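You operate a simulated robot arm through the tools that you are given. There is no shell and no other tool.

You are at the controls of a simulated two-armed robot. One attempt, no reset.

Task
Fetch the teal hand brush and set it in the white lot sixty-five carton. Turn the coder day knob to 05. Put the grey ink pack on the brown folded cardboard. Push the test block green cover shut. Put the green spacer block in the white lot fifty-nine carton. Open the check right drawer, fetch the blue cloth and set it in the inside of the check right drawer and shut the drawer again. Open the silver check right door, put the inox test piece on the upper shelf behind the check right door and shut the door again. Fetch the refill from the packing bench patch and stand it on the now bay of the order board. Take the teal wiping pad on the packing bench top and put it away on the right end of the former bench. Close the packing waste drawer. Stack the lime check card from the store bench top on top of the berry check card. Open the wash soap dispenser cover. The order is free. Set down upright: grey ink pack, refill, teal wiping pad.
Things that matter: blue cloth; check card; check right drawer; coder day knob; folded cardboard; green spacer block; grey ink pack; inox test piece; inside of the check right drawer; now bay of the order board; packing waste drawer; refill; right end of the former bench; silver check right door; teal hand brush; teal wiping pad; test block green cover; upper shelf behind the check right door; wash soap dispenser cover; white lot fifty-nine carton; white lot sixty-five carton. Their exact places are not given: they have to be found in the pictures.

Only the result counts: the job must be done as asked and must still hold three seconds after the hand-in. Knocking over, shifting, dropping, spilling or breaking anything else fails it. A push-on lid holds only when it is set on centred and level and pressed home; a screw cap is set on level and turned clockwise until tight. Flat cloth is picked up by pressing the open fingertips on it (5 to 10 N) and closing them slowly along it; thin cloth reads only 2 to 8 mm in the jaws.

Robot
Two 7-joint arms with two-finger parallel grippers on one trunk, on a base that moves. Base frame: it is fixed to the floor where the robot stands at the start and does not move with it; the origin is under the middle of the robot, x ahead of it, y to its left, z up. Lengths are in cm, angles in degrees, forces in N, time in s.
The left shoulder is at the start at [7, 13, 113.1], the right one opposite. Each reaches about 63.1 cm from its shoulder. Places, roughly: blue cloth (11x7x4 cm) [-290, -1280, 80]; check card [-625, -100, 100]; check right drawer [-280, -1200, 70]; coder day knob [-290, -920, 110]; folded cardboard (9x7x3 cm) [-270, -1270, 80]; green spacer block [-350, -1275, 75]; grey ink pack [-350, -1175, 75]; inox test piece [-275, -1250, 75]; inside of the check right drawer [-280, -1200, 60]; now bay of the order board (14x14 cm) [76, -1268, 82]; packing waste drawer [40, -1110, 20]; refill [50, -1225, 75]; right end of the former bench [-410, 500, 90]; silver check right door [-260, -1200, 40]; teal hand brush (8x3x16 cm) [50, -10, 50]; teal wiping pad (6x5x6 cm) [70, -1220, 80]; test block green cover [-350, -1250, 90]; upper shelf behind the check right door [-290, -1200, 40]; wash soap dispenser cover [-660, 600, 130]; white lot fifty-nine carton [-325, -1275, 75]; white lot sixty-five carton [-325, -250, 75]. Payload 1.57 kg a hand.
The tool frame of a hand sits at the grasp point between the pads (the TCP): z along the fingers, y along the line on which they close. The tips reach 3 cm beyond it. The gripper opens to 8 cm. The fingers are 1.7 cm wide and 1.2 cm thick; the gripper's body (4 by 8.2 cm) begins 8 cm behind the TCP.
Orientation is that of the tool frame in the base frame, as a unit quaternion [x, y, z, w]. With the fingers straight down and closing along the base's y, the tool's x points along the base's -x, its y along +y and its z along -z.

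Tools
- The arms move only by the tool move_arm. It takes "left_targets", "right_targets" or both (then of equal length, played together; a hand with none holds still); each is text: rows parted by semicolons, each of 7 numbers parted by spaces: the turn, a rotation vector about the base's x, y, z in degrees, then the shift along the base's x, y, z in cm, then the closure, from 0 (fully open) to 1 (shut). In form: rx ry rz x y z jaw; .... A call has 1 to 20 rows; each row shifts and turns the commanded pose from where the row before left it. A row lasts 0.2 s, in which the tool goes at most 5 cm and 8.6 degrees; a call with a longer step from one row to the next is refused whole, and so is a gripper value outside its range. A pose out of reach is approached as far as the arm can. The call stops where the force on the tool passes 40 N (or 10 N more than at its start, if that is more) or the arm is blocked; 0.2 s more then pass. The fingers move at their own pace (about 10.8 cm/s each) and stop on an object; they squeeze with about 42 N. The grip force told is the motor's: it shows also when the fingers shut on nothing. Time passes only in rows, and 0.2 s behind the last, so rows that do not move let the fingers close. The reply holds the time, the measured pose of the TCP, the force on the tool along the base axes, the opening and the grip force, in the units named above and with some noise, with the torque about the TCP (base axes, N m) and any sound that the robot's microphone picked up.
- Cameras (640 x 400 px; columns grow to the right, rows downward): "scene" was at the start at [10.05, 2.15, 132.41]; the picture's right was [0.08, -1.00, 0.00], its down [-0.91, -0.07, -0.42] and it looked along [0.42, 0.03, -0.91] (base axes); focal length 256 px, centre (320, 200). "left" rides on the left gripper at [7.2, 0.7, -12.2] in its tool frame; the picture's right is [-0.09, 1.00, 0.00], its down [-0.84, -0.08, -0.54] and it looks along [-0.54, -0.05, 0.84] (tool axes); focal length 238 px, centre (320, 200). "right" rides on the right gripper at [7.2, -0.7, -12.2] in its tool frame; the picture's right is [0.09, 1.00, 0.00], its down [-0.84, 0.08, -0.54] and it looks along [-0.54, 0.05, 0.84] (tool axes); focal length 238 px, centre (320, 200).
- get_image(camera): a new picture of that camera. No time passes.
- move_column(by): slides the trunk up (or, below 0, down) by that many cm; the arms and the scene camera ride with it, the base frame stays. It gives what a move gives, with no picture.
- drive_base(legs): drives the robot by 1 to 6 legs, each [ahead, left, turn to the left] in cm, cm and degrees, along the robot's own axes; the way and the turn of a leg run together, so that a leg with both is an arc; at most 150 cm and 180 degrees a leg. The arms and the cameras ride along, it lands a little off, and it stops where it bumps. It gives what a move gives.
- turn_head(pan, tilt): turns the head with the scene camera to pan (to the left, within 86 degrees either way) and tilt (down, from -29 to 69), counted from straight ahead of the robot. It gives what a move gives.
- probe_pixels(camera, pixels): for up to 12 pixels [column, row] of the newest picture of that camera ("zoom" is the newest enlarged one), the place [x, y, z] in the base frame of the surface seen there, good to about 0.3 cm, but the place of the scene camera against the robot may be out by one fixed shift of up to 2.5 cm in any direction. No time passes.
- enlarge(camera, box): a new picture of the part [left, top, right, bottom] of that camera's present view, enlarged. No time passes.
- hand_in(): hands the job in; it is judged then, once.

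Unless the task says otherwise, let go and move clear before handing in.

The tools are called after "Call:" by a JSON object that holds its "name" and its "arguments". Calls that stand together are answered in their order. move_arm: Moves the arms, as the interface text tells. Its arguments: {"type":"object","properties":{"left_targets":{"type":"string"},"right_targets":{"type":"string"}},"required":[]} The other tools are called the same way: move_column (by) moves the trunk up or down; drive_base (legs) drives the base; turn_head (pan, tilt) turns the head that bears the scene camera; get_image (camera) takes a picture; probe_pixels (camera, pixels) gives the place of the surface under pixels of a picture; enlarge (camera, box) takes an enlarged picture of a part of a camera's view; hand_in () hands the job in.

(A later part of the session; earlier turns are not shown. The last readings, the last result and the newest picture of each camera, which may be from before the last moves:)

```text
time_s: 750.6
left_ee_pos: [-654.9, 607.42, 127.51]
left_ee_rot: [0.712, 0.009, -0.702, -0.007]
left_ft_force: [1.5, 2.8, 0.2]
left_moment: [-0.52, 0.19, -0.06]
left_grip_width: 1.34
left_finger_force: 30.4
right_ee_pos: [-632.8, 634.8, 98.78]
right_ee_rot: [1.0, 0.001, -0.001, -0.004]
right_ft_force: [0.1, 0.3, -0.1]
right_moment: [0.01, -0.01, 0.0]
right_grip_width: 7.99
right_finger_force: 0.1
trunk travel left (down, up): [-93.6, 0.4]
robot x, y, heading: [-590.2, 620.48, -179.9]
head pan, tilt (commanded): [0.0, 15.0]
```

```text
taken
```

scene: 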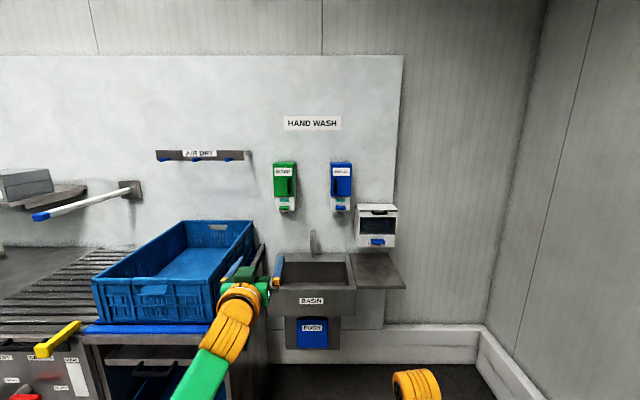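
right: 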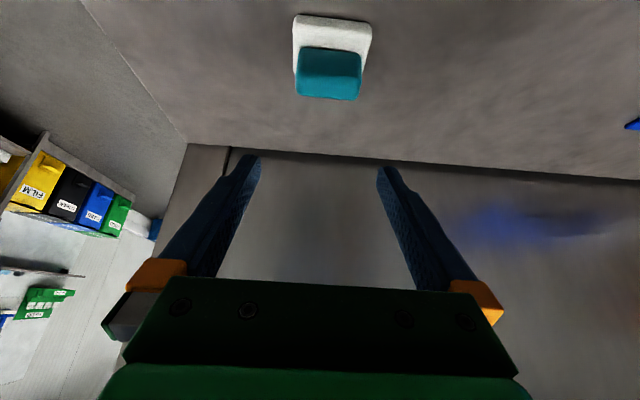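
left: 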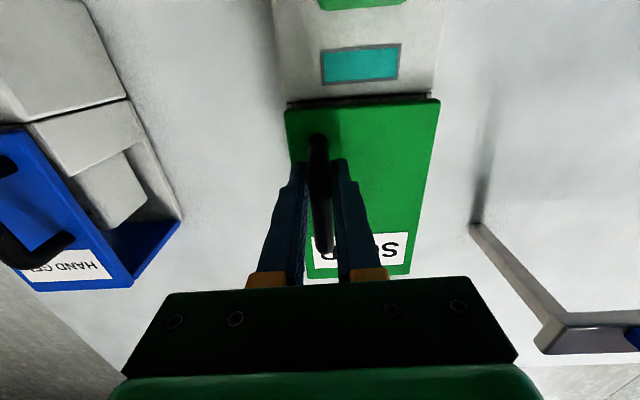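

The bar is gripped (1.34 cm). I'll pull along the expected arc (hinge on the -y side) in small steps, starting with about 22°.

Call:
{"name": "move_arm", "arguments": {"left_targets": "0 0 -2 1.02 -0.56 0 1; 0 0 -2 0.94 -0.69 0 1; 0 0 -2 0.85 -0.82 0 1; 0 0 0 0 0 0 1"}}

Call:
{"name": "get_image", "arguments": {"camera": "left"}}

Call:
{"name": "enlarge", "arguments": {"camera": "scene", "box": [220, 60, 420, 220]}}

```text
time_s: 751.6
left_ee_pos: [-652.02, 605.32, 127.53]
left_ee_rot: [0.712, -0.028, -0.7, -0.044]
left_ft_force: [1.6, 3.0, -0.2]
left_moment: [-0.5, 0.36, -0.17]
left_grip_width: 1.36
left_finger_force: 30.2
right_ee_pos: [-632.7, 634.77, 98.68]
right_ee_rot: [1.0, 0.002, -0.002, -0.004]
right_ft_force: [0.0, 0.0, 0.3]
right_moment: [-0.01, 0.01, 0.0]
right_grip_width: 8.05
right_finger_force: 0.1
trunk travel left (down, up): [-93.6, 0.4]
robot x, y, heading: [-589.67, 620.98, -179.9]
head pan, tilt (commanded): [0.0, 15.0]
```

```text
taken
```

left: 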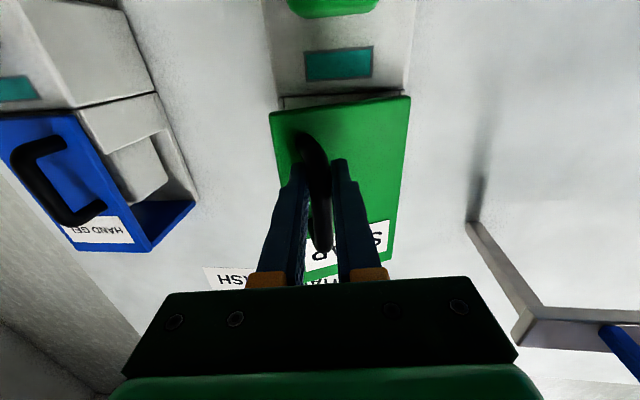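

```text
2.50 times, centred on (320, 140) of scene
```

zoom: 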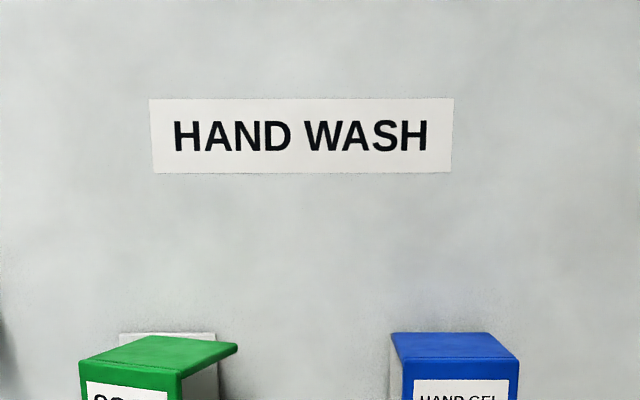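

The cover swings open easily (force about 3 N). I'll continue along the arc to about 75°.

Call:
{"name": "move_arm", "arguments": {"left_targets": "0 0 -3 0.73 -0.91 0 1; 0 0 -3 0.61 -1 0 1; 0 0 -3 0.47 -1.07 0 1; 0 0 -3 0.32 -1.13 0 1; 0 0 -3 0.18 -1.16 0 1; 0 0 -3 0.02 -1.17 0 1; 0 0 -3 -0.13 -1.16 0 1; 0 0 0 0 0 0 1"}}

Call:
{"name": "get_image", "arguments": {"camera": "left"}}

Call:
{"name": "turn_head", "arguments": {"pan": 5, "tilt": 20}}

Call:
{"name": "get_image", "arguments": {"camera": "scene"}}

```text
time_s: 753.4
left_ee_pos: [-649.6, 598.95, 127.72]
left_ee_rot: [0.701, -0.146, -0.68, -0.157]
left_ft_force: [-9.4, -1.4, 28.0]
left_moment: [-0.38, 0.35, 0.14]
left_grip_width: 1.38
left_finger_force: 29.6
left hand out of reach, approached as far as the arm can: row 6, 7
right_ee_pos: [-632.61, 634.75, 98.88]
right_ee_rot: [1.0, 0.001, -0.002, -0.005]
right_ft_force: [-0.7, 0.7, 0.9]
right_moment: [0.01, -0.01, 0.0]
right_grip_width: 8.01
right_finger_force: 0.0
trunk travel left (down, up): [-93.6, 0.4]
robot x, y, heading: [-589.35, 620.9, -180.1]
head pan, tilt (commanded): [0.0, 15.0]
```

```text
taken
```

left: 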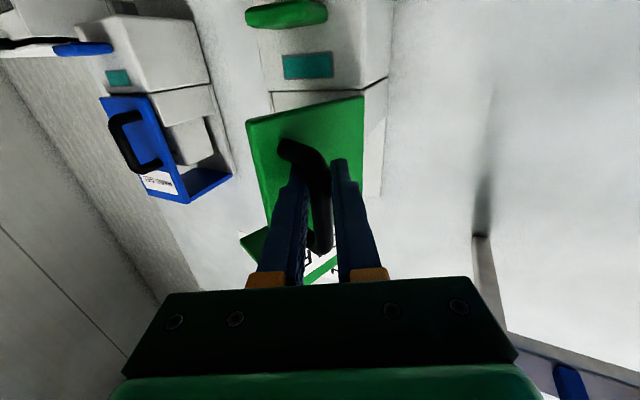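

```text
time_s: 754.1
left_ee_pos: [-649.59, 598.94, 127.58]
left_ee_rot: [0.7, -0.147, -0.681, -0.157]
left_ft_force: [-13.0, -2.0, 35.7]
left_moment: [-0.32, 0.27, 0.28]
left_grip_width: 1.37
left_finger_force: 30.0
right_ee_pos: [-632.56, 634.87, 98.78]
right_ee_rot: [1.0, 0.001, -0.003, -0.005]
right_ft_force: [0.0, 1.0, -0.3]
right_moment: [-0.03, 0.05, -0.01]
right_grip_width: 8.02
right_finger_force: 0.1
trunk travel left (down, up): [-93.6, 0.4]
robot x, y, heading: [-589.35, 620.61, -180.0]
head pan, tilt (commanded): [5.0, 20.0]
```

```text
taken
```

scene: 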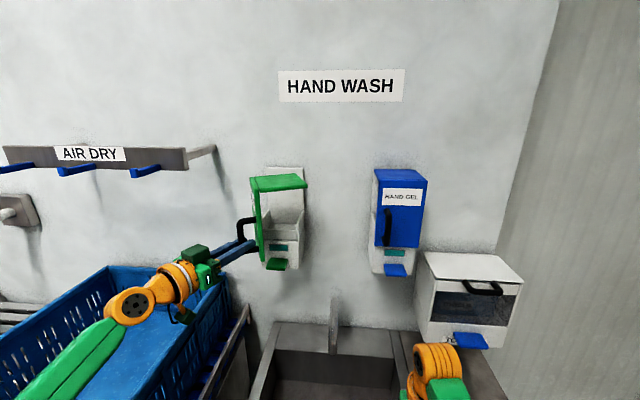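

The cover is about 65° open. I'll relieve the vertical load slightly and then strafe the base left to swing it further.

Call:
{"name": "move_arm", "arguments": {"left_targets": "0 0 0 0 0 0.5 1; 0 0 0 0 0 0 1"}}

Call:
{"name": "drive_base", "arguments": {"legs": [[0.6, 4, 0]]}}

Call:
{"name": "get_image", "arguments": {"camera": "scene"}}

```text
time_s: 754.7
left_ee_pos: [-649.73, 598.74, 127.66]
left_ee_rot: [0.695, -0.158, -0.681, -0.172]
left_ft_force: [-3.1, -3.2, 12.0]
left_moment: [-0.09, 0.77, 0.29]
left_grip_width: 1.39
left_finger_force: 30.3
right_ee_pos: [-632.63, 634.67, 98.95]
right_ee_rot: [1.0, 0.003, -0.003, -0.005]
right_ft_force: [0.1, -0.5, 0.2]
right_moment: [0.0, -0.01, -0.01]
right_grip_width: 8.01
right_finger_force: 0.2
trunk travel left (down, up): [-93.6, 0.4]
robot x, y, heading: [-589.76, 620.67, -179.6]
head pan, tilt (commanded): [5.0, 20.0]
```

```text
time_s: 755.6
left_ee_pos: [-650.26, 595.14, 127.67]
left_ee_rot: [0.697, -0.158, -0.679, -0.169]
left_ft_force: [-0.6, 1.7, 4.1]
left_moment: [-0.78, -0.32, -0.06]
left_grip_width: 1.37
left_finger_force: 30.0
right_ee_pos: [-633.3, 630.96, 98.74]
right_ee_rot: [1.0, 0.002, -0.002, -0.004]
right_ft_force: [0.1, -0.2, -0.3]
right_moment: [-0.03, 0.01, -0.02]
right_grip_width: 8.01
right_finger_force: 0.2
trunk travel left (down, up): [-93.6, 0.4]
robot x, y, heading: [-590.28, 616.67, -179.7]
head pan, tilt (commanded): [5.0, 20.0]
```

```text
taken
```

scene: 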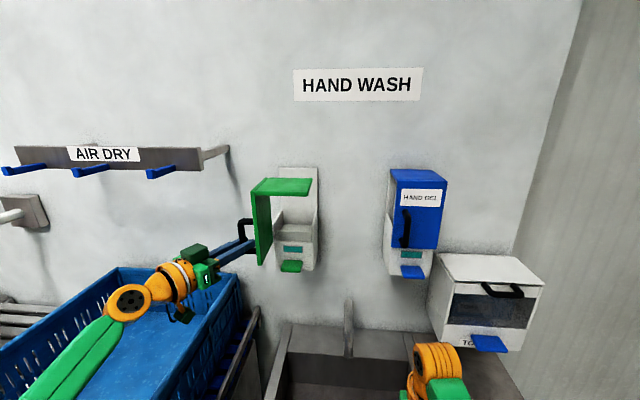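

About 85° open. One more short leg to take it past 100°.

Call:
{"name": "drive_base", "arguments": {"legs": [[1.4, 3.5, 0]]}}

Call:
{"name": "get_image", "arguments": {"camera": "scene"}}

Call:
{"name": "enlarge", "arguments": {"camera": "scene", "box": [220, 140, 360, 300]}}

```text
time_s: 756.4
left_ee_pos: [-652.02, 592.12, 127.56]
left_ee_rot: [0.697, -0.161, -0.678, -0.17]
left_ft_force: [-10.0, 10.4, 13.7]
left_moment: [-0.52, -0.18, -0.14]
left_grip_width: 1.36
left_finger_force: 30.6
right_ee_pos: [-634.87, 627.9, 98.6]
right_ee_rot: [1.0, 0.002, -0.001, -0.002]
right_ft_force: [0.0, 1.0, 0.1]
right_moment: [-0.02, -0.05, -0.03]
right_grip_width: 8.02
right_finger_force: 0.0
trunk travel left (down, up): [-93.6, 0.4]
robot x, y, heading: [-591.92, 613.12, -179.6]
head pan, tilt (commanded): [5.0, 20.0]
```

```text
taken
```

scene: 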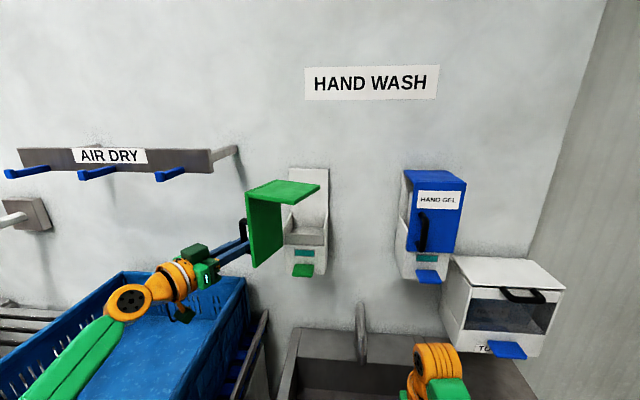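

```text
2.50 times, centred on (290, 220) of scene
```

zoom: 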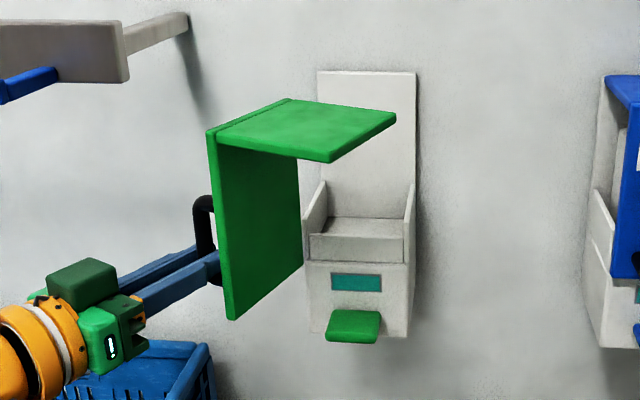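

The cover stands about 105° open. I'll open the jaw partway and withdraw diagonally away from it.

Call:
{"name": "move_arm", "arguments": {"left_targets": "0 0 0 0 0 0 0.75; 0 0 0 0 0 0 0.6; 0 0 0 0 0 0 0.55; 0 0 0 0 0 0 0.55"}}

Call:
{"name": "drive_base", "arguments": {"legs": [[-12, 5.5, 0]]}}

Call:
{"name": "get_image", "arguments": {"camera": "scene"}}

```text
time_s: 757.4
left_ee_pos: [-651.68, 591.19, 127.5]
left_ee_rot: [0.695, -0.158, -0.68, -0.171]
left_ft_force: [-0.3, 0.4, 2.7]
left_moment: [0.06, 0.05, -0.06]
left_grip_width: 3.59
left_finger_force: 0.0
right_ee_pos: [-634.77, 627.15, 98.8]
right_ee_rot: [1.0, 0.002, -0.001, -0.005]
right_ft_force: [-0.6, 0.4, 0.6]
right_moment: [-0.01, 0.0, 0.03]
right_grip_width: 8.0
right_finger_force: 0.1
trunk travel left (down, up): [-93.6, 0.4]
robot x, y, heading: [-591.89, 613.42, -179.6]
head pan, tilt (commanded): [5.0, 20.0]
```

```text
time_s: 758.7
left_ee_pos: [-640.28, 585.91, 127.36]
left_ee_rot: [0.697, -0.157, -0.678, -0.172]
left_ft_force: [-0.2, -0.7, -0.5]
left_moment: [0.0, 0.01, 0.01]
left_grip_width: 3.59
left_finger_force: 0.1
right_ee_pos: [-623.07, 621.79, 98.54]
right_ee_rot: [1.0, 0.001, -0.001, -0.006]
right_ft_force: [-0.1, 0.0, 0.1]
right_moment: [-0.01, 0.0, 0.0]
right_grip_width: 8.0
right_finger_force: 0.1
trunk travel left (down, up): [-93.6, 0.4]
robot x, y, heading: [-579.58, 607.74, -179.6]
head pan, tilt (commanded): [5.0, 20.0]
```

```text
taken
```

scene: 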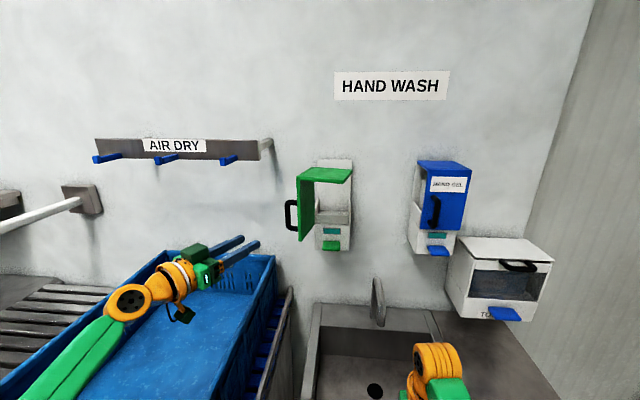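

The soap cover stays open and the hand is clear. I'll back away and look south toward the store bench.

Call:
{"name": "drive_base", "arguments": {"legs": [[-68, 0, 0], [0, 0, 90]]}}

Call:
{"name": "turn_head", "arguments": {"pan": 0, "tilt": 18}}

Call:
{"name": "get_image", "arguments": {"camera": "scene"}}

Call:
{"name": "probe_pixels", "arguments": {"camera": "scene", "pixels": [[320, 200], [320, 260], [250, 200], [390, 200], [430, 230], [200, 230], [280, 180], [360, 180], [460, 260], [180, 280], [320, 160], [400, 170]]}}

```text
time_s: 766.3
left_ee_pos: [-490.02, 547.91, 127.49]
left_ee_rot: [0.605, 0.378, -0.603, 0.357]
left_ft_force: [0.1, 1.0, 0.0]
left_moment: [-0.01, -0.02, -0.02]
left_grip_width: 3.63
left_finger_force: 0.0
right_ee_pos: [-525.81, 565.11, 98.77]
right_ee_rot: [0.707, 0.707, -0.005, -0.003]
right_ft_force: [-0.6, 0.8, 0.5]
right_moment: [0.01, 0.01, 0.04]
right_grip_width: 8.02
right_finger_force: 0.0
trunk travel left (down, up): [-93.6, 0.4]
robot x, y, heading: [-511.81, 608.02, -89.9]
head pan, tilt (commanded): [5.0, 20.0]
```

```text
time_s: 767.0
left_ee_pos: [-489.99, 547.98, 127.36]
left_ee_rot: [0.605, 0.379, -0.603, 0.357]
left_ft_force: [-0.7, -0.7, 0.5]
left_moment: [-0.02, -0.04, 0.02]
left_grip_width: 3.64
left_finger_force: 0.0
right_ee_pos: [-525.72, 565.15, 98.75]
right_ee_rot: [0.708, 0.706, -0.005, -0.002]
right_ft_force: [0.0, 0.9, 0.8]
right_moment: [0.03, 0.01, -0.02]
right_grip_width: 8.02
right_finger_force: 0.0
trunk travel left (down, up): [-93.6, 0.4]
robot x, y, heading: [-511.57, 608.29, -89.8]
head pan, tilt (commanded): [0.0, 18.0]
```

```text
taken
```

scene: 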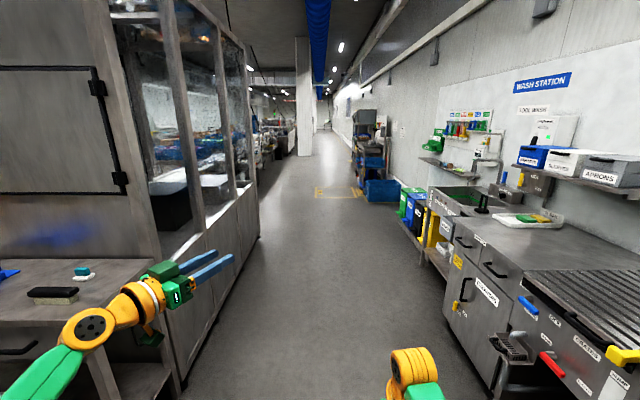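

```text
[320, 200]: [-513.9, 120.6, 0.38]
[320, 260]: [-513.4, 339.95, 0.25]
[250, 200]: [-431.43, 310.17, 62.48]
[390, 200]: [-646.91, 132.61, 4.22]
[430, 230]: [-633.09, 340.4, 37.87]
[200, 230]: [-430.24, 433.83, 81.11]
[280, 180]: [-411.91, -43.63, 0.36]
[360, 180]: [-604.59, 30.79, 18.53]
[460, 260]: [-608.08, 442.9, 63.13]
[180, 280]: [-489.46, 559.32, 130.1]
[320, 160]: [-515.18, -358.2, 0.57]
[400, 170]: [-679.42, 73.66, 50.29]
```

A clear corridor runs south along x about -515. First I'll bring the left hand back from horizontal to vertical so it's compact for the drive.

Call:
{"name": "move_arm", "arguments": {"left_targets": "0 0 4.5 0 0 0 0.5; 0 0 4.5 0 0 0 0; 0 0 4.5 0 0 0 0; 0 0 4.5 0 0 0 0; 0 0 4.5 0 0 0 0; 0 0 4 0 0 0 0; 8.2 0 0 0 1.9 -1.6 0; 8.2 0 0 0 1.9 -1.6 0; 8.2 0 0 0 1.9 -1.6 0; 8.2 0 0 0 1.9 -1.6 0; 8.2 0 0 0 1.9 -1.6 0; 8.2 0 0 0 1.9 -1.6 0; 8.2 0 0 0 1.9 -1.6 0; 8.2 0 0 0 1.9 -1.6 0; 8.2 0 0 0 1.9 -1.6 0; 8.2 0 0 0 1.9 -1.6 0; 8 0 0 0 1.9 -1.6 0; 0 0 0 0 0 0 0"}}

Call:
{"name": "drive_base", "arguments": {"legs": [[150, 0, 0], [150, 0, 0], [150, 0, 0]]}}

Call:
{"name": "get_image", "arguments": {"camera": "scene"}}

```text
time_s: 770.8
left_ee_pos: [-489.94, 568.83, 109.78]
left_ee_rot: [0.698, 0.716, 0.002, -0.012]
left_ft_force: [-0.1, 0.1, 0.0]
left_moment: [0.0, 0.0, 0.01]
left_grip_width: 8.01
left_finger_force: 0.0
right_ee_pos: [-525.79, 565.28, 98.73]
right_ee_rot: [0.708, 0.706, -0.005, -0.003]
right_ft_force: [0.2, -0.2, 0.0]
right_moment: [0.0, 0.05, -0.01]
right_grip_width: 8.02
right_finger_force: 0.0
trunk travel left (down, up): [-93.6, 0.4]
robot x, y, heading: [-511.43, 608.08, -90.2]
head pan, tilt (commanded): [0.0, 18.0]
```

```text
time_s: 792.3
left_ee_pos: [-490.13, 117.84, 109.93]
left_ee_rot: [0.696, 0.718, 0.001, -0.012]
left_ft_force: [-0.7, 0.3, -0.7]
left_moment: [-0.01, 0.0, 0.0]
left_grip_width: 7.98
left_finger_force: 0.1
right_ee_pos: [-525.95, 113.95, 98.73]
right_ee_rot: [0.705, 0.709, -0.004, -0.003]
right_ft_force: [-0.9, 0.9, -1.0]
right_moment: [-0.06, -0.02, -0.02]
right_grip_width: 7.99
right_finger_force: 0.0
trunk travel left (down, up): [-93.6, 0.4]
robot x, y, heading: [-512.21, 156.79, -89.6]
head pan, tilt (commanded): [0.0, 18.0]
```

```text
taken
```

scene: 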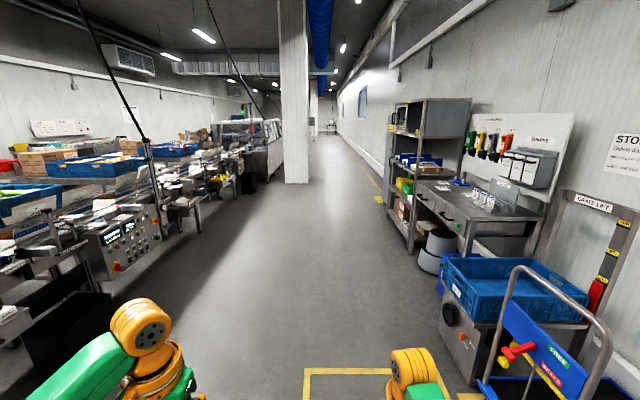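

The store bench is ahead on the right (480,205). I'll zoom in on it.

Call:
{"name": "enlarge", "arguments": {"camera": "scene", "box": [400, 150, 560, 260]}}

Call:
{"name": "probe_pixels", "arguments": {"camera": "scene", "pixels": [[490, 205], [460, 195], [520, 190], [440, 190], [465, 225], [540, 215], [500, 320], [430, 200], [480, 195], [360, 380], [410, 250], [530, 280]]}}

```text
3.64 times, centred on (480, 205) of scene
```

zoom: 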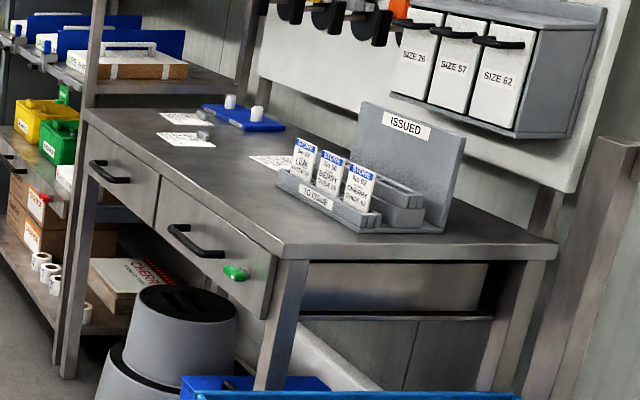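

```text
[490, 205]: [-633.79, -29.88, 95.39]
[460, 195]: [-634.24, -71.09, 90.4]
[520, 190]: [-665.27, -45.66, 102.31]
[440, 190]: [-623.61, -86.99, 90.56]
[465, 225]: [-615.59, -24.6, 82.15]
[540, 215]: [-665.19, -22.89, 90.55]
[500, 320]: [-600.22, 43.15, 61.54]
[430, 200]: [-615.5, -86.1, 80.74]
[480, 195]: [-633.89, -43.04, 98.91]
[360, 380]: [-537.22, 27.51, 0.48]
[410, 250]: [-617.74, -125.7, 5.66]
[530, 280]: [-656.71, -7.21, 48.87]
```

I see flat white cards on the bench top (zoom (185,120), (185,138), (270,160)). I'll drive down to the bench and face it.

Call:
{"name": "drive_base", "arguments": {"legs": [[150, 0, 0], [85, 0, 0], [0, 0, -90]]}}

Call:
{"name": "turn_head", "arguments": {"pan": 0, "tilt": 30}}

Call:
{"name": "get_image", "arguments": {"camera": "scene"}}

Call:
{"name": "enlarge", "arguments": {"camera": "scene", "box": [220, 150, 440, 290]}}

```text
time_s: 807.6
left_ee_pos: [-550.91, -100.84, 109.93]
left_ee_rot: [1.0, 0.019, 0.009, -0.007]
left_ft_force: [-0.2, 0.3, -0.4]
left_moment: [0.0, 0.03, 0.0]
left_grip_width: 8.0
left_finger_force: 0.1
right_ee_pos: [-555.21, -65.05, 98.8]
right_ee_rot: [1.0, 0.006, -0.002, -0.005]
right_ft_force: [-0.1, -0.4, 0.2]
right_moment: [0.02, -0.02, 0.0]
right_grip_width: 8.0
right_finger_force: 0.0
trunk travel left (down, up): [-93.6, 0.4]
robot x, y, heading: [-511.91, -77.92, -179.0]
head pan, tilt (commanded): [0.0, 18.0]
```

```text
time_s: 808.4
left_ee_pos: [-550.97, -100.84, 109.86]
left_ee_rot: [1.0, 0.02, 0.011, -0.007]
left_ft_force: [-1.7, 1.7, -0.9]
left_moment: [0.0, -0.02, -0.01]
left_grip_width: 8.0
left_finger_force: 0.1
right_ee_pos: [-555.1, -64.97, 98.77]
right_ee_rot: [1.0, 0.007, -0.001, -0.006]
right_ft_force: [-0.8, -0.4, 0.3]
right_moment: [0.02, 0.0, -0.01]
right_grip_width: 7.95
right_finger_force: 0.1
trunk travel left (down, up): [-93.6, 0.4]
robot x, y, heading: [-512.08, -78.62, -179.4]
head pan, tilt (commanded): [0.0, 30.0]
```

```text
taken
```

scene: 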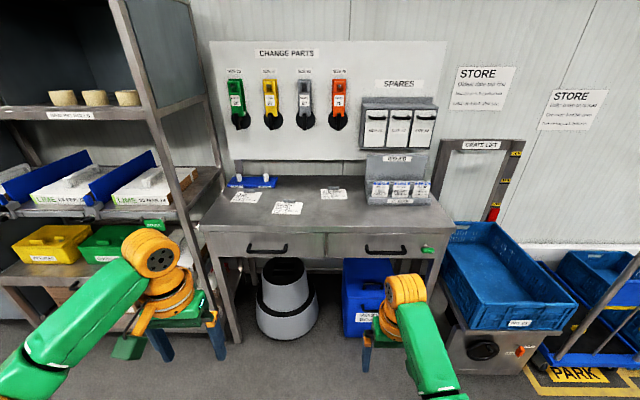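

```text
2.86 times, centred on (330, 220) of scene
```

zoom: 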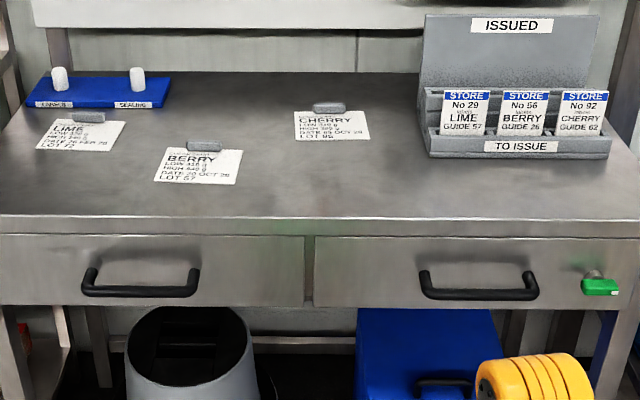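

The LIME check card is at (246,197), the BERRY one at (287,208), each flat with a small grey grip at its back edge. I'll zoom in closely and probe.

Call:
{"name": "enlarge", "arguments": {"camera": "scene", "box": [225, 180, 315, 220]}}

Call:
{"name": "probe_pixels", "arguments": {"camera": "scene", "pixels": [[246, 198], [232, 201], [262, 200], [262, 192], [248, 191], [287, 210], [273, 212], [302, 213], [304, 203], [290, 201], [290, 198], [330, 235]]}}

```text
7.11 times, centred on (270, 200) of scene
```

zoom: 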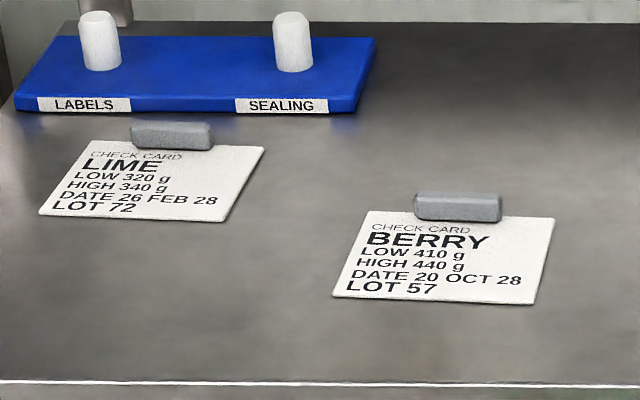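

```text
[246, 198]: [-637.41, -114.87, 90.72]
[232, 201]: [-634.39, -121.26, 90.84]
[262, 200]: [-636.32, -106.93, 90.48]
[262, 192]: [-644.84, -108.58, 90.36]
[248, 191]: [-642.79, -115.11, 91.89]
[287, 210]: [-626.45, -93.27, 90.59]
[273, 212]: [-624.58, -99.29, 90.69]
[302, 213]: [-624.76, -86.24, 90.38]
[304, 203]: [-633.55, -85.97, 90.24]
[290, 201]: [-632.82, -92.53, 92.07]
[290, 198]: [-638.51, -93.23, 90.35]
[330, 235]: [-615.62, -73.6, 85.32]
```

Lime card: grip at about (-642,-117) true; Berry card: grip at about (-632,-94.6). The left hand suits the lime card. I'll pitch the left hand about 35° forward, line up, and move closer.

Call:
{"name": "move_arm", "arguments": {"left_targets": "0 8.7 0 -3 0 0 0; 0 8.7 0 -3 0 0 0; 0 8.7 0 -3 0 0 0; 0 8.7 0 -3 0 0 0; 0 0 0 0 0 0 0"}}

Call:
{"name": "drive_base", "arguments": {"legs": [[0, 16, -0.6], [55, 0, 0]]}}

Call:
{"name": "get_image", "arguments": {"camera": "left"}}

Call:
{"name": "get_image", "arguments": {"camera": "scene"}}

```text
refused: row 1 steps farther than a row can; nothing moved
```

```text
time_s: 812.6
left_ee_pos: [-606.01, -116.77, 109.93]
left_ee_rot: [1.0, 0.016, 0.009, -0.007]
left_ft_force: [-0.2, -0.7, -0.1]
left_moment: [0.02, 0.03, 0.03]
left_grip_width: 8.01
left_finger_force: 0.1
right_ee_pos: [-610.22, -81.02, 98.87]
right_ee_rot: [1.0, 0.003, -0.002, -0.005]
right_ft_force: [0.4, 0.3, 0.1]
right_moment: [0.0, 0.0, 0.02]
right_grip_width: 8.0
right_finger_force: 0.0
trunk travel left (down, up): [-93.6, 0.4]
robot x, y, heading: [-566.9, -94.8, -179.6]
head pan, tilt (commanded): [0.0, 30.0]
```

```text
taken
```

left: 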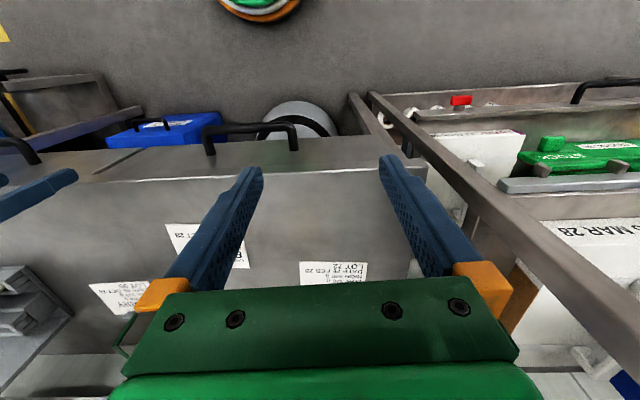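

```text
taken
```

scene: 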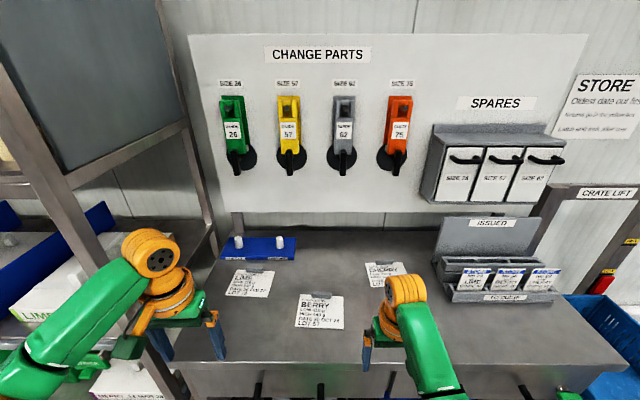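

The step was a bit over the limit. I'll check the rack's posts on the left before going closer.

Call:
{"name": "probe_pixels", "arguments": {"camera": "scene", "pixels": [[60, 190], [110, 290], [185, 150], [200, 220], [15, 120], [165, 375], [155, 255], [60, 330], [120, 60], [205, 260], [250, 268], [315, 298]]}}

```text
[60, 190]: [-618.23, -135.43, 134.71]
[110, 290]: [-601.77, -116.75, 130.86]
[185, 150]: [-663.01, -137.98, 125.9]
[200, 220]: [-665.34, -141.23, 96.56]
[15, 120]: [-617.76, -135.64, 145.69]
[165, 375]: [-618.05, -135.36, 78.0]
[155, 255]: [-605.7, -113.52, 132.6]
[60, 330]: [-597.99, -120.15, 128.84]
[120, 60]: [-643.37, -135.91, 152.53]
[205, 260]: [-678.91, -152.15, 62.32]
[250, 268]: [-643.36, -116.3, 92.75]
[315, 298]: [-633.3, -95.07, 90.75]
```

The rack's nearest post is at (-617,-137.6). I'll check the left elbow's position.

Call:
{"name": "turn_head", "arguments": {"pan": 60, "tilt": 50}}

Call:
{"name": "get_image", "arguments": {"camera": "scene"}}

Call:
{"name": "probe_pixels", "arguments": {"camera": "scene", "pixels": [[320, 200], [280, 200], [250, 180], [300, 150], [350, 150], [200, 220], [380, 120], [420, 100]]}}

```text
time_s: 813.9
left_ee_pos: [-606.29, -116.8, 109.94]
left_ee_rot: [1.0, 0.016, 0.009, -0.007]
left_ft_force: [0.0, 1.0, -0.3]
left_moment: [0.0, -0.01, 0.0]
left_grip_width: 7.97
left_finger_force: 0.0
right_ee_pos: [-610.2, -81.06, 98.7]
right_ee_rot: [1.0, 0.003, -0.002, -0.006]
right_ft_force: [0.2, -0.6, 0.6]
right_moment: [0.0, 0.03, 0.04]
right_grip_width: 8.0
right_finger_force: 0.0
trunk travel left (down, up): [-93.6, 0.4]
robot x, y, heading: [-566.9, -94.98, -179.5]
head pan, tilt (commanded): [60.0, 50.0]
```

```text
taken
```

scene: 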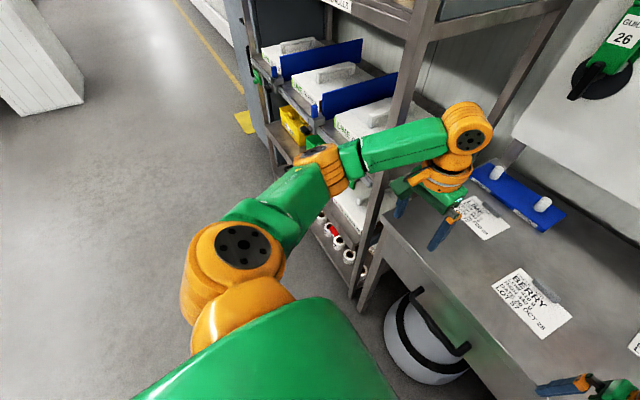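

```text
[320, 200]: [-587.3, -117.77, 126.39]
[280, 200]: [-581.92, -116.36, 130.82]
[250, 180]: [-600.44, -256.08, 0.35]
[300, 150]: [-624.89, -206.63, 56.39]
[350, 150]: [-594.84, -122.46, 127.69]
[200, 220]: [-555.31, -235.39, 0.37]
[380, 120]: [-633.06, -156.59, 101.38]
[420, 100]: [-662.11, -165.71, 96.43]
```

The elbow (about (-589,-120)) will stay clear of the rack. I'll pitch the left hand 34° forward and look at the lime card.

Call:
{"name": "move_arm", "arguments": {"left_targets": "0 8.4 0 -2.8 0 0 0; 0 8.4 0 -2.8 0 0 0; 0 8.4 0 -2.8 0 0 0; 0 8.4 0 -2.8 0 0 0; 0 0 0 0 0 0 0"}}

Call:
{"name": "move_column", "arguments": {"by": -6}}

Call:
{"name": "get_image", "arguments": {"camera": "left"}}

Call:
{"name": "enlarge", "arguments": {"camera": "left", "box": [180, 80, 460, 260]}}

```text
time_s: 815.1
left_ee_pos: [-617.5, -116.77, 109.96]
left_ee_rot: [0.96, 0.013, -0.28, -0.012]
left_ft_force: [0.2, -0.4, -0.6]
left_moment: [0.01, 0.01, 0.0]
left_grip_width: 8.01
left_finger_force: 0.0
right_ee_pos: [-610.19, -81.1, 98.81]
right_ee_rot: [1.0, 0.003, -0.003, -0.005]
right_ft_force: [0.0, -0.2, -0.4]
right_moment: [0.0, 0.04, -0.02]
right_grip_width: 8.0
right_finger_force: 0.1
trunk travel left (down, up): [-93.6, 0.4]
robot x, y, heading: [-566.99, -94.76, -179.7]
head pan, tilt (commanded): [60.0, 50.0]
```

```text
time_s: 816.1
left_ee_pos: [-617.42, -116.82, 103.99]
left_ee_rot: [0.96, 0.013, -0.28, -0.011]
left_ft_force: [0.4, -0.5, 0.6]
left_moment: [-0.02, 0.03, -0.03]
left_grip_width: 8.02
left_finger_force: 0.2
right_ee_pos: [-610.01, -81.14, 92.82]
right_ee_rot: [1.0, 0.003, -0.002, -0.006]
right_ft_force: [0.4, 0.1, 0.5]
right_moment: [0.01, -0.01, 0.03]
right_grip_width: 7.99
right_finger_force: 0.0
trunk travel left (down, up): [-87.6, 6.4]
robot x, y, heading: [-567.12, -94.54, -179.7]
head pan, tilt (commanded): [60.0, 50.0]
```

```text
taken
```

left: 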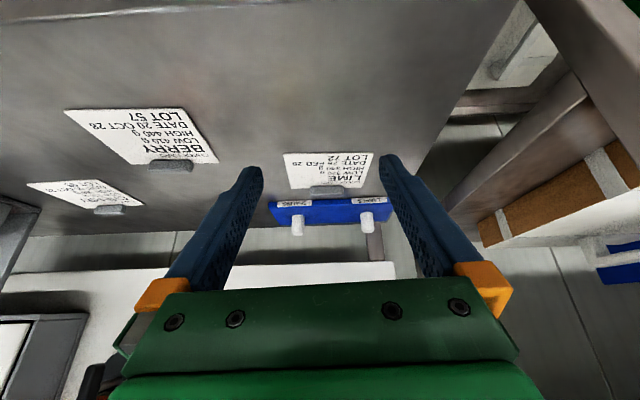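

```text
2.22 times, centred on (320, 170) of left
```

zoom: 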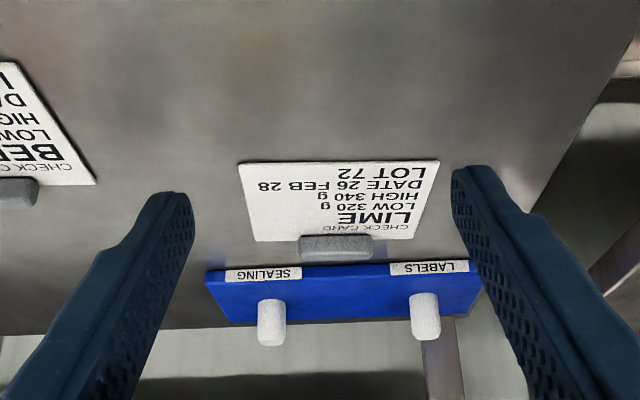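

The lime card's grip (zoom (336,246)) has the blue LABELS/SEALING board right behind it. I'll raise the right hand clear of the bench and probe these precisely.

Call:
{"name": "move_arm", "arguments": {"right_targets": "0 0 0 0 0 2.5 0; 0 0 0 0 0 2.5 0; 0 0 0 0 0 2.5 0; 0 0 0 0 0 2.5 0; 0 0 0 0 0 0 0"}}

Call:
{"name": "probe_pixels", "arguments": {"camera": "zoom", "pixels": [[336, 246], [302, 246], [371, 246], [336, 236], [336, 258], [245, 165], [437, 163], [258, 240], [425, 238], [336, 275], [270, 310], [336, 190]]}}

```text
time_s: 817.3
left_ee_pos: [-617.47, -116.77, 103.95]
left_ee_rot: [0.96, 0.013, -0.279, -0.01]
left_ft_force: [0.2, 0.0, 0.5]
left_moment: [0.02, -0.03, 0.02]
left_grip_width: 8.0
left_finger_force: 0.0
right_ee_pos: [-610.3, -81.08, 102.68]
right_ee_rot: [1.0, 0.002, -0.001, -0.005]
right_ft_force: [-0.2, 0.0, 0.6]
right_moment: [0.0, -0.02, -0.06]
right_grip_width: 7.96
right_finger_force: 0.1
trunk travel left (down, up): [-87.6, 6.4]
robot x, y, heading: [-567.02, -94.78, -179.9]
head pan, tilt (commanded): [60.0, 50.0]
```

```text
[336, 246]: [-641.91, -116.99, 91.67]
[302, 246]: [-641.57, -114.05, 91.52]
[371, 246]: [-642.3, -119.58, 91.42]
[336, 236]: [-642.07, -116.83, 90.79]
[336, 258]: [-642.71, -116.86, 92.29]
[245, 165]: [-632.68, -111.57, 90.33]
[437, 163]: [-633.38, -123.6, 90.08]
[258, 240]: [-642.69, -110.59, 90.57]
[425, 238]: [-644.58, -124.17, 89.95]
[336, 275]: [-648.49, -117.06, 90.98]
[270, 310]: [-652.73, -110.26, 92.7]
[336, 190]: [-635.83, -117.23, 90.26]
```

I'll also probe the berry card's grip and plate from this view (left picture (170,165)).

Call:
{"name": "enlarge", "arguments": {"camera": "left", "box": [50, 90, 240, 210]}}

Call:
{"name": "probe_pixels", "arguments": {"camera": "left", "pixels": [[170, 165], [150, 165], [190, 168], [170, 172], [70, 115], [180, 110], [130, 160], [217, 160], [140, 130]]}}

```text
3.33 times, centred on (145, 150) of left
```

zoom: 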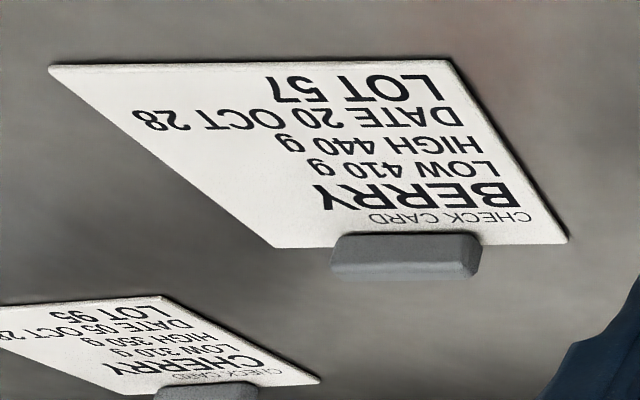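

```text
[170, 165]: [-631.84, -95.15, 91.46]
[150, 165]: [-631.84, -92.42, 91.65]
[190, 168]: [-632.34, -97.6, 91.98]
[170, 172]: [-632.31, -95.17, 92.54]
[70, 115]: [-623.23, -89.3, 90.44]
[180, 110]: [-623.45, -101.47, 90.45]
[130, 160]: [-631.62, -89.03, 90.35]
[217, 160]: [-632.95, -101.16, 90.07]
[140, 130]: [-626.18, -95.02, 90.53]
```

Berry's grip front face is at x -631.85, y centre -95.1. So the lime card must move by about (+11.6, +21.9), landing just in front of berry's grip. Now I'll align the left hand (yaw -5°) and move in over the lime grip.

Call:
{"name": "move_arm", "arguments": {"left_targets": "0 0 -5 -2 0 0 0; 0 0 0 -2 0 0 0; 0 0 0 0 0 0 0"}}

Call:
{"name": "drive_base", "arguments": {"legs": [[17.5, 0, 0]]}}

Call:
{"name": "get_image", "arguments": {"camera": "left"}}

Call:
{"name": "enlarge", "arguments": {"camera": "left", "box": [230, 40, 430, 200]}}

```text
time_s: 818.1
left_ee_pos: [-621.39, -116.82, 103.85]
left_ee_rot: [0.959, -0.029, -0.28, -0.023]
left_ft_force: [-0.4, 0.8, -0.5]
left_moment: [-0.02, -0.03, 0.01]
left_grip_width: 7.98
left_finger_force: 0.1
right_ee_pos: [-610.24, -80.96, 102.76]
right_ee_rot: [1.0, 0.002, -0.002, -0.005]
right_ft_force: [0.4, 0.0, -0.2]
right_moment: [0.01, 0.0, -0.04]
right_grip_width: 8.01
right_finger_force: 0.1
trunk travel left (down, up): [-87.6, 6.4]
robot x, y, heading: [-566.91, -94.98, -179.4]
head pan, tilt (commanded): [60.0, 50.0]
```

```text
time_s: 819.6
left_ee_pos: [-638.5, -116.89, 104.04]
left_ee_rot: [0.959, -0.028, -0.28, -0.023]
left_ft_force: [0.3, -0.4, 1.2]
left_moment: [0.0, -0.03, 0.02]
left_grip_width: 8.02
left_finger_force: 0.1
right_ee_pos: [-627.37, -81.08, 102.85]
right_ee_rot: [1.0, 0.003, -0.002, -0.005]
right_ft_force: [0.2, -0.3, 0.4]
right_moment: [0.0, 0.04, 0.02]
right_grip_width: 7.95
right_finger_force: 0.0
trunk travel left (down, up): [-87.6, 6.4]
robot x, y, heading: [-584.27, -95.01, -179.5]
head pan, tilt (commanded): [60.0, 50.0]
```

```text
taken
```

left: 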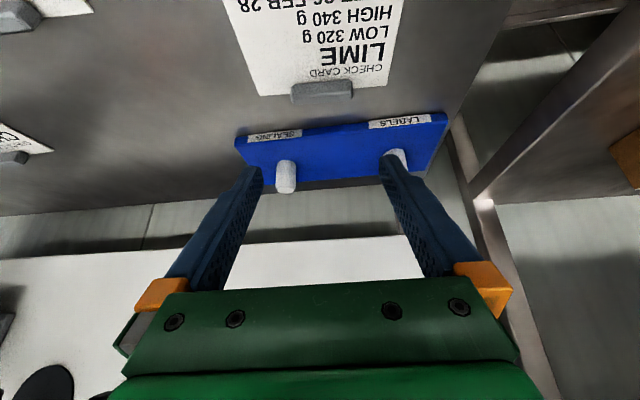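

```text
2.50 times, centred on (330, 120) of left
```

zoom: 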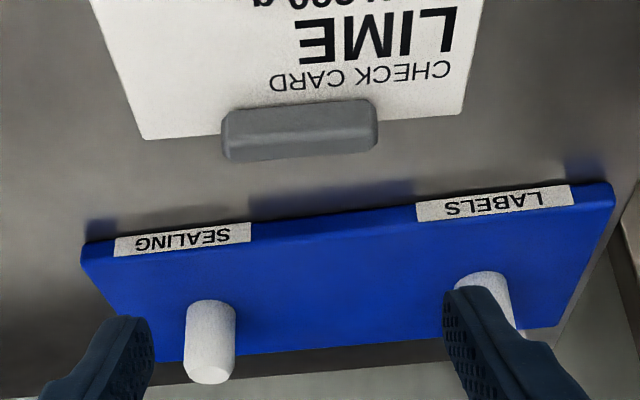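

The fingertips will land well in front of the blue board. I'll probe the lime grip once more at this range.

Call:
{"name": "probe_pixels", "arguments": {"camera": "zoom", "pixels": [[300, 125], [225, 130], [376, 125], [300, 112], [300, 148], [225, 150], [376, 143], [300, 80], [330, 220], [145, 135], [462, 112], [300, 195]]}}

```text
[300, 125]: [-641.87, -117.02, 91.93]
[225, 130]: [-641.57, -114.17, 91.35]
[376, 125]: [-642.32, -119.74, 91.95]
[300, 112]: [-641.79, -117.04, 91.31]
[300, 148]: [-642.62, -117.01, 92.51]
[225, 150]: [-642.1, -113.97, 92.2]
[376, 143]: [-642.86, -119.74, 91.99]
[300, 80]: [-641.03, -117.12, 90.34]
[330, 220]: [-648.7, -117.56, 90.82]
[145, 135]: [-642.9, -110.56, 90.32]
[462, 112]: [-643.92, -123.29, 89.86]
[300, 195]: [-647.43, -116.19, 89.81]
```

The grip's centre is (-642.5,-116.95), top 92.4. I'll lower the trunk 8 cm, then finish with the arm at (-641.2,-116.95,93.6).

Call:
{"name": "move_column", "arguments": {"by": -8}}

Call:
{"name": "move_arm", "arguments": {"left_targets": "0 0 0 -1.4 0 0 0; 0 0 0 -1.3 0 -1 0; 0 0 0 0 0 -0.8 0; 0 0 0 0 0 0 0"}}

Call:
{"name": "get_image", "arguments": {"camera": "left"}}

```text
time_s: 820.7
left_ee_pos: [-638.76, -116.92, 95.81]
left_ee_rot: [0.959, -0.028, -0.28, -0.023]
left_ft_force: [0.4, 0.1, -0.6]
left_moment: [-0.01, -0.01, 0.01]
left_grip_width: 8.02
left_finger_force: 0.1
right_ee_pos: [-627.55, -81.2, 94.59]
right_ee_rot: [1.0, 0.003, -0.002, -0.006]
right_ft_force: [0.2, -0.1, 0.0]
right_moment: [0.04, -0.02, 0.01]
right_grip_width: 8.0
right_finger_force: 0.2
trunk travel left (down, up): [-79.6, 14.4]
robot x, y, heading: [-584.51, -94.47, -179.7]
head pan, tilt (commanded): [60.0, 50.0]
```

```text
time_s: 821.7
left_ee_pos: [-641.52, -116.95, 94.11]
left_ee_rot: [0.959, -0.028, -0.28, -0.024]
left_ft_force: [0.5, 1.1, 0.2]
left_moment: [-0.04, -0.01, 0.0]
left_grip_width: 7.98
left_finger_force: 0.1
right_ee_pos: [-627.67, -81.21, 94.74]
right_ee_rot: [1.0, 0.002, -0.002, -0.005]
right_ft_force: [-0.4, 0.7, 0.5]
right_moment: [-0.01, 0.01, 0.0]
right_grip_width: 7.98
right_finger_force: 0.0
trunk travel left (down, up): [-79.6, 14.4]
robot x, y, heading: [-584.61, -94.53, -179.7]
head pan, tilt (commanded): [60.0, 50.0]
```

```text
taken
```

left: 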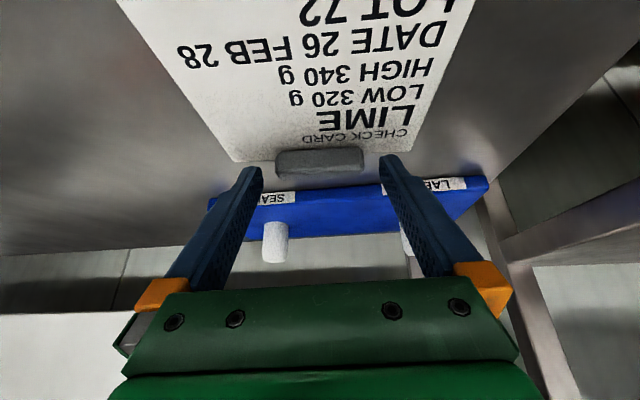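

The fingers straddle the grip (275–363 px). I'll lower 0.45 cm and close gently.

Call:
{"name": "move_arm", "arguments": {"left_targets": "0 0 0 0.2 0 -0.3 0; 0 0 0 0 0 -0.15 0; 0 0 0 0 0 0 0.15; 0 0 0 0 0 0 0.25; 0 0 0 0 0 0 0.4; 0 0 0 0 0 0 0.7; 0 0 0 0 0 0 1; 0 0 0 0 0 0 1"}}

Call:
{"name": "get_image", "arguments": {"camera": "left"}}

```text
time_s: 823.5
left_ee_pos: [-641.18, -116.91, 93.56]
left_ee_rot: [0.96, -0.028, -0.279, -0.022]
left_ft_force: [-0.2, 0.3, 1.3]
left_moment: [-0.01, 0.0, -0.05]
left_grip_width: 5.83
left_finger_force: 41.7
right_ee_pos: [-627.72, -81.14, 94.71]
right_ee_rot: [1.0, 0.003, -0.002, -0.006]
right_ft_force: [0.0, 0.0, 0.2]
right_moment: [-0.03, 0.02, 0.0]
right_grip_width: 8.01
right_finger_force: 0.0
trunk travel left (down, up): [-79.6, 14.4]
robot x, y, heading: [-584.57, -95.37, -179.8]
head pan, tilt (commanded): [60.0, 50.0]
```

```text
taken
```

left: 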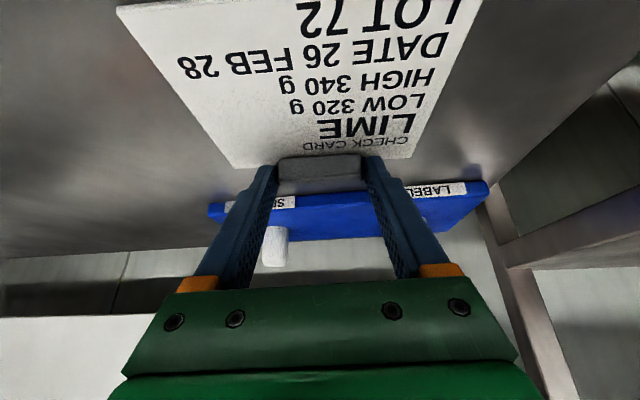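

The grip is held at 5.83 cm. I'll lift with the trunk 6 cm and check that the card stays level.

Call:
{"name": "move_column", "arguments": {"by": 6}}

Call:
{"name": "get_image", "arguments": {"camera": "left"}}

Call:
{"name": "turn_head", "arguments": {"pan": 25, "tilt": 40}}

Call:
{"name": "get_image", "arguments": {"camera": "scene"}}

```text
time_s: 824.5
left_ee_pos: [-641.38, -116.86, 99.62]
left_ee_rot: [0.959, -0.028, -0.279, -0.024]
left_ft_force: [-0.5, 0.4, -0.6]
left_moment: [-0.01, 0.03, 0.04]
left_grip_width: 5.84
left_finger_force: 42.1
right_ee_pos: [-627.7, -81.2, 100.71]
right_ee_rot: [1.0, 0.002, -0.002, -0.005]
right_ft_force: [-1.2, -0.5, 0.5]
right_moment: [0.02, -0.02, 0.02]
right_grip_width: 8.0
right_finger_force: 0.0
trunk travel left (down, up): [-85.6, 8.4]
robot x, y, heading: [-584.4, -95.06, -179.6]
head pan, tilt (commanded): [60.0, 50.0]
```

```text
taken
```

left: 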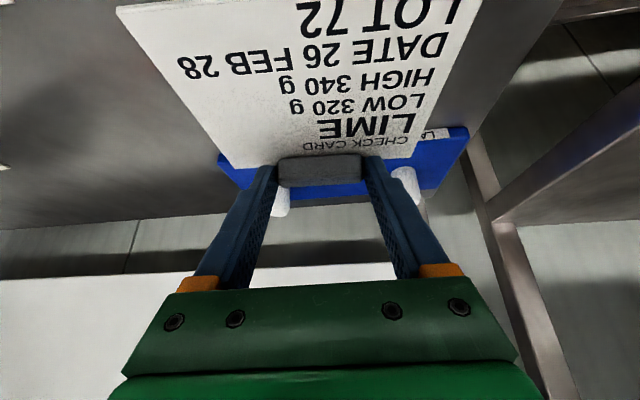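

```text
time_s: 825.5
left_ee_pos: [-641.39, -117.0, 99.64]
left_ee_rot: [0.96, -0.029, -0.279, -0.024]
left_ft_force: [0.2, -0.5, 0.1]
left_moment: [-0.02, -0.04, -0.03]
left_grip_width: 5.86
left_finger_force: 42.2
right_ee_pos: [-627.73, -81.22, 100.7]
right_ee_rot: [1.0, 0.002, -0.002, -0.006]
right_ft_force: [0.0, 0.0, 0.5]
right_moment: [0.03, -0.02, -0.01]
right_grip_width: 8.0
right_finger_force: 0.0
trunk travel left (down, up): [-85.6, 8.4]
robot x, y, heading: [-584.9, -95.51, -179.6]
head pan, tilt (commanded): [25.0, 40.0]
```

```text
taken
```

scene: 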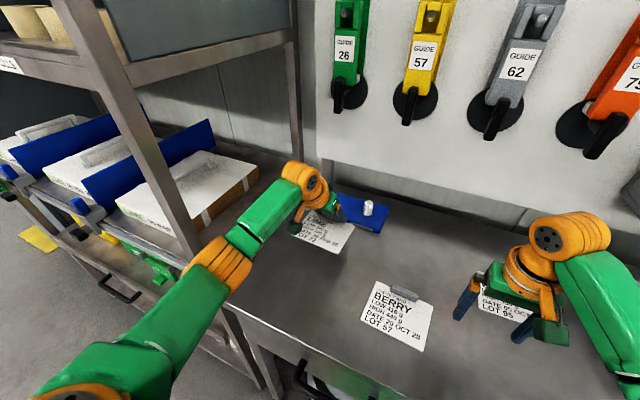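

The card is level in the hand. I'll move the base back 11.7 cm and right 21.9 cm to carry it over the berry card, staying 5 cm above.

Call:
{"name": "drive_base", "arguments": {"legs": [[-11.7, -21.9, 0]]}}

Call:
{"name": "get_image", "arguments": {"camera": "left"}}

Call:
{"name": "get_image", "arguments": {"camera": "scene"}}

```text
time_s: 827.4
left_ee_pos: [-629.83, -95.2, 99.51]
left_ee_rot: [0.959, -0.028, -0.28, -0.024]
left_ft_force: [0.8, 0.4, -0.1]
left_moment: [0.03, 0.03, -0.02]
left_grip_width: 5.83
left_finger_force: 42.3
right_ee_pos: [-616.28, -59.4, 100.72]
right_ee_rot: [1.0, 0.003, -0.001, -0.007]
right_ft_force: [-0.2, -0.8, -0.3]
right_moment: [0.01, -0.04, 0.05]
right_grip_width: 8.03
right_finger_force: 0.1
trunk travel left (down, up): [-85.6, 8.4]
robot x, y, heading: [-572.9, -73.13, -179.6]
head pan, tilt (commanded): [25.0, 40.0]
```

```text
taken
```

left: 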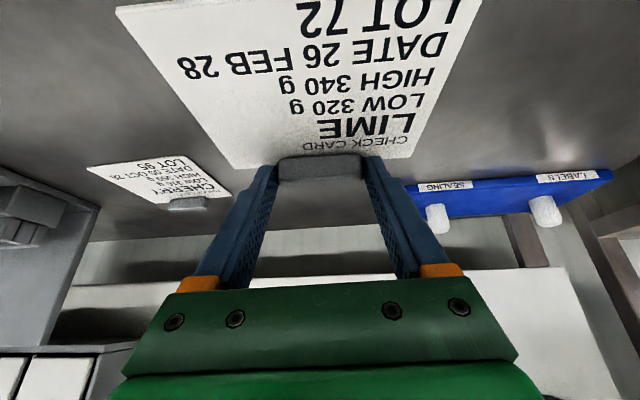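

```text
taken
```

scene: 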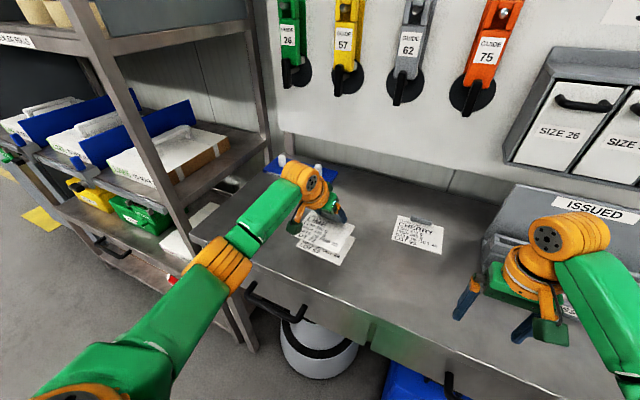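

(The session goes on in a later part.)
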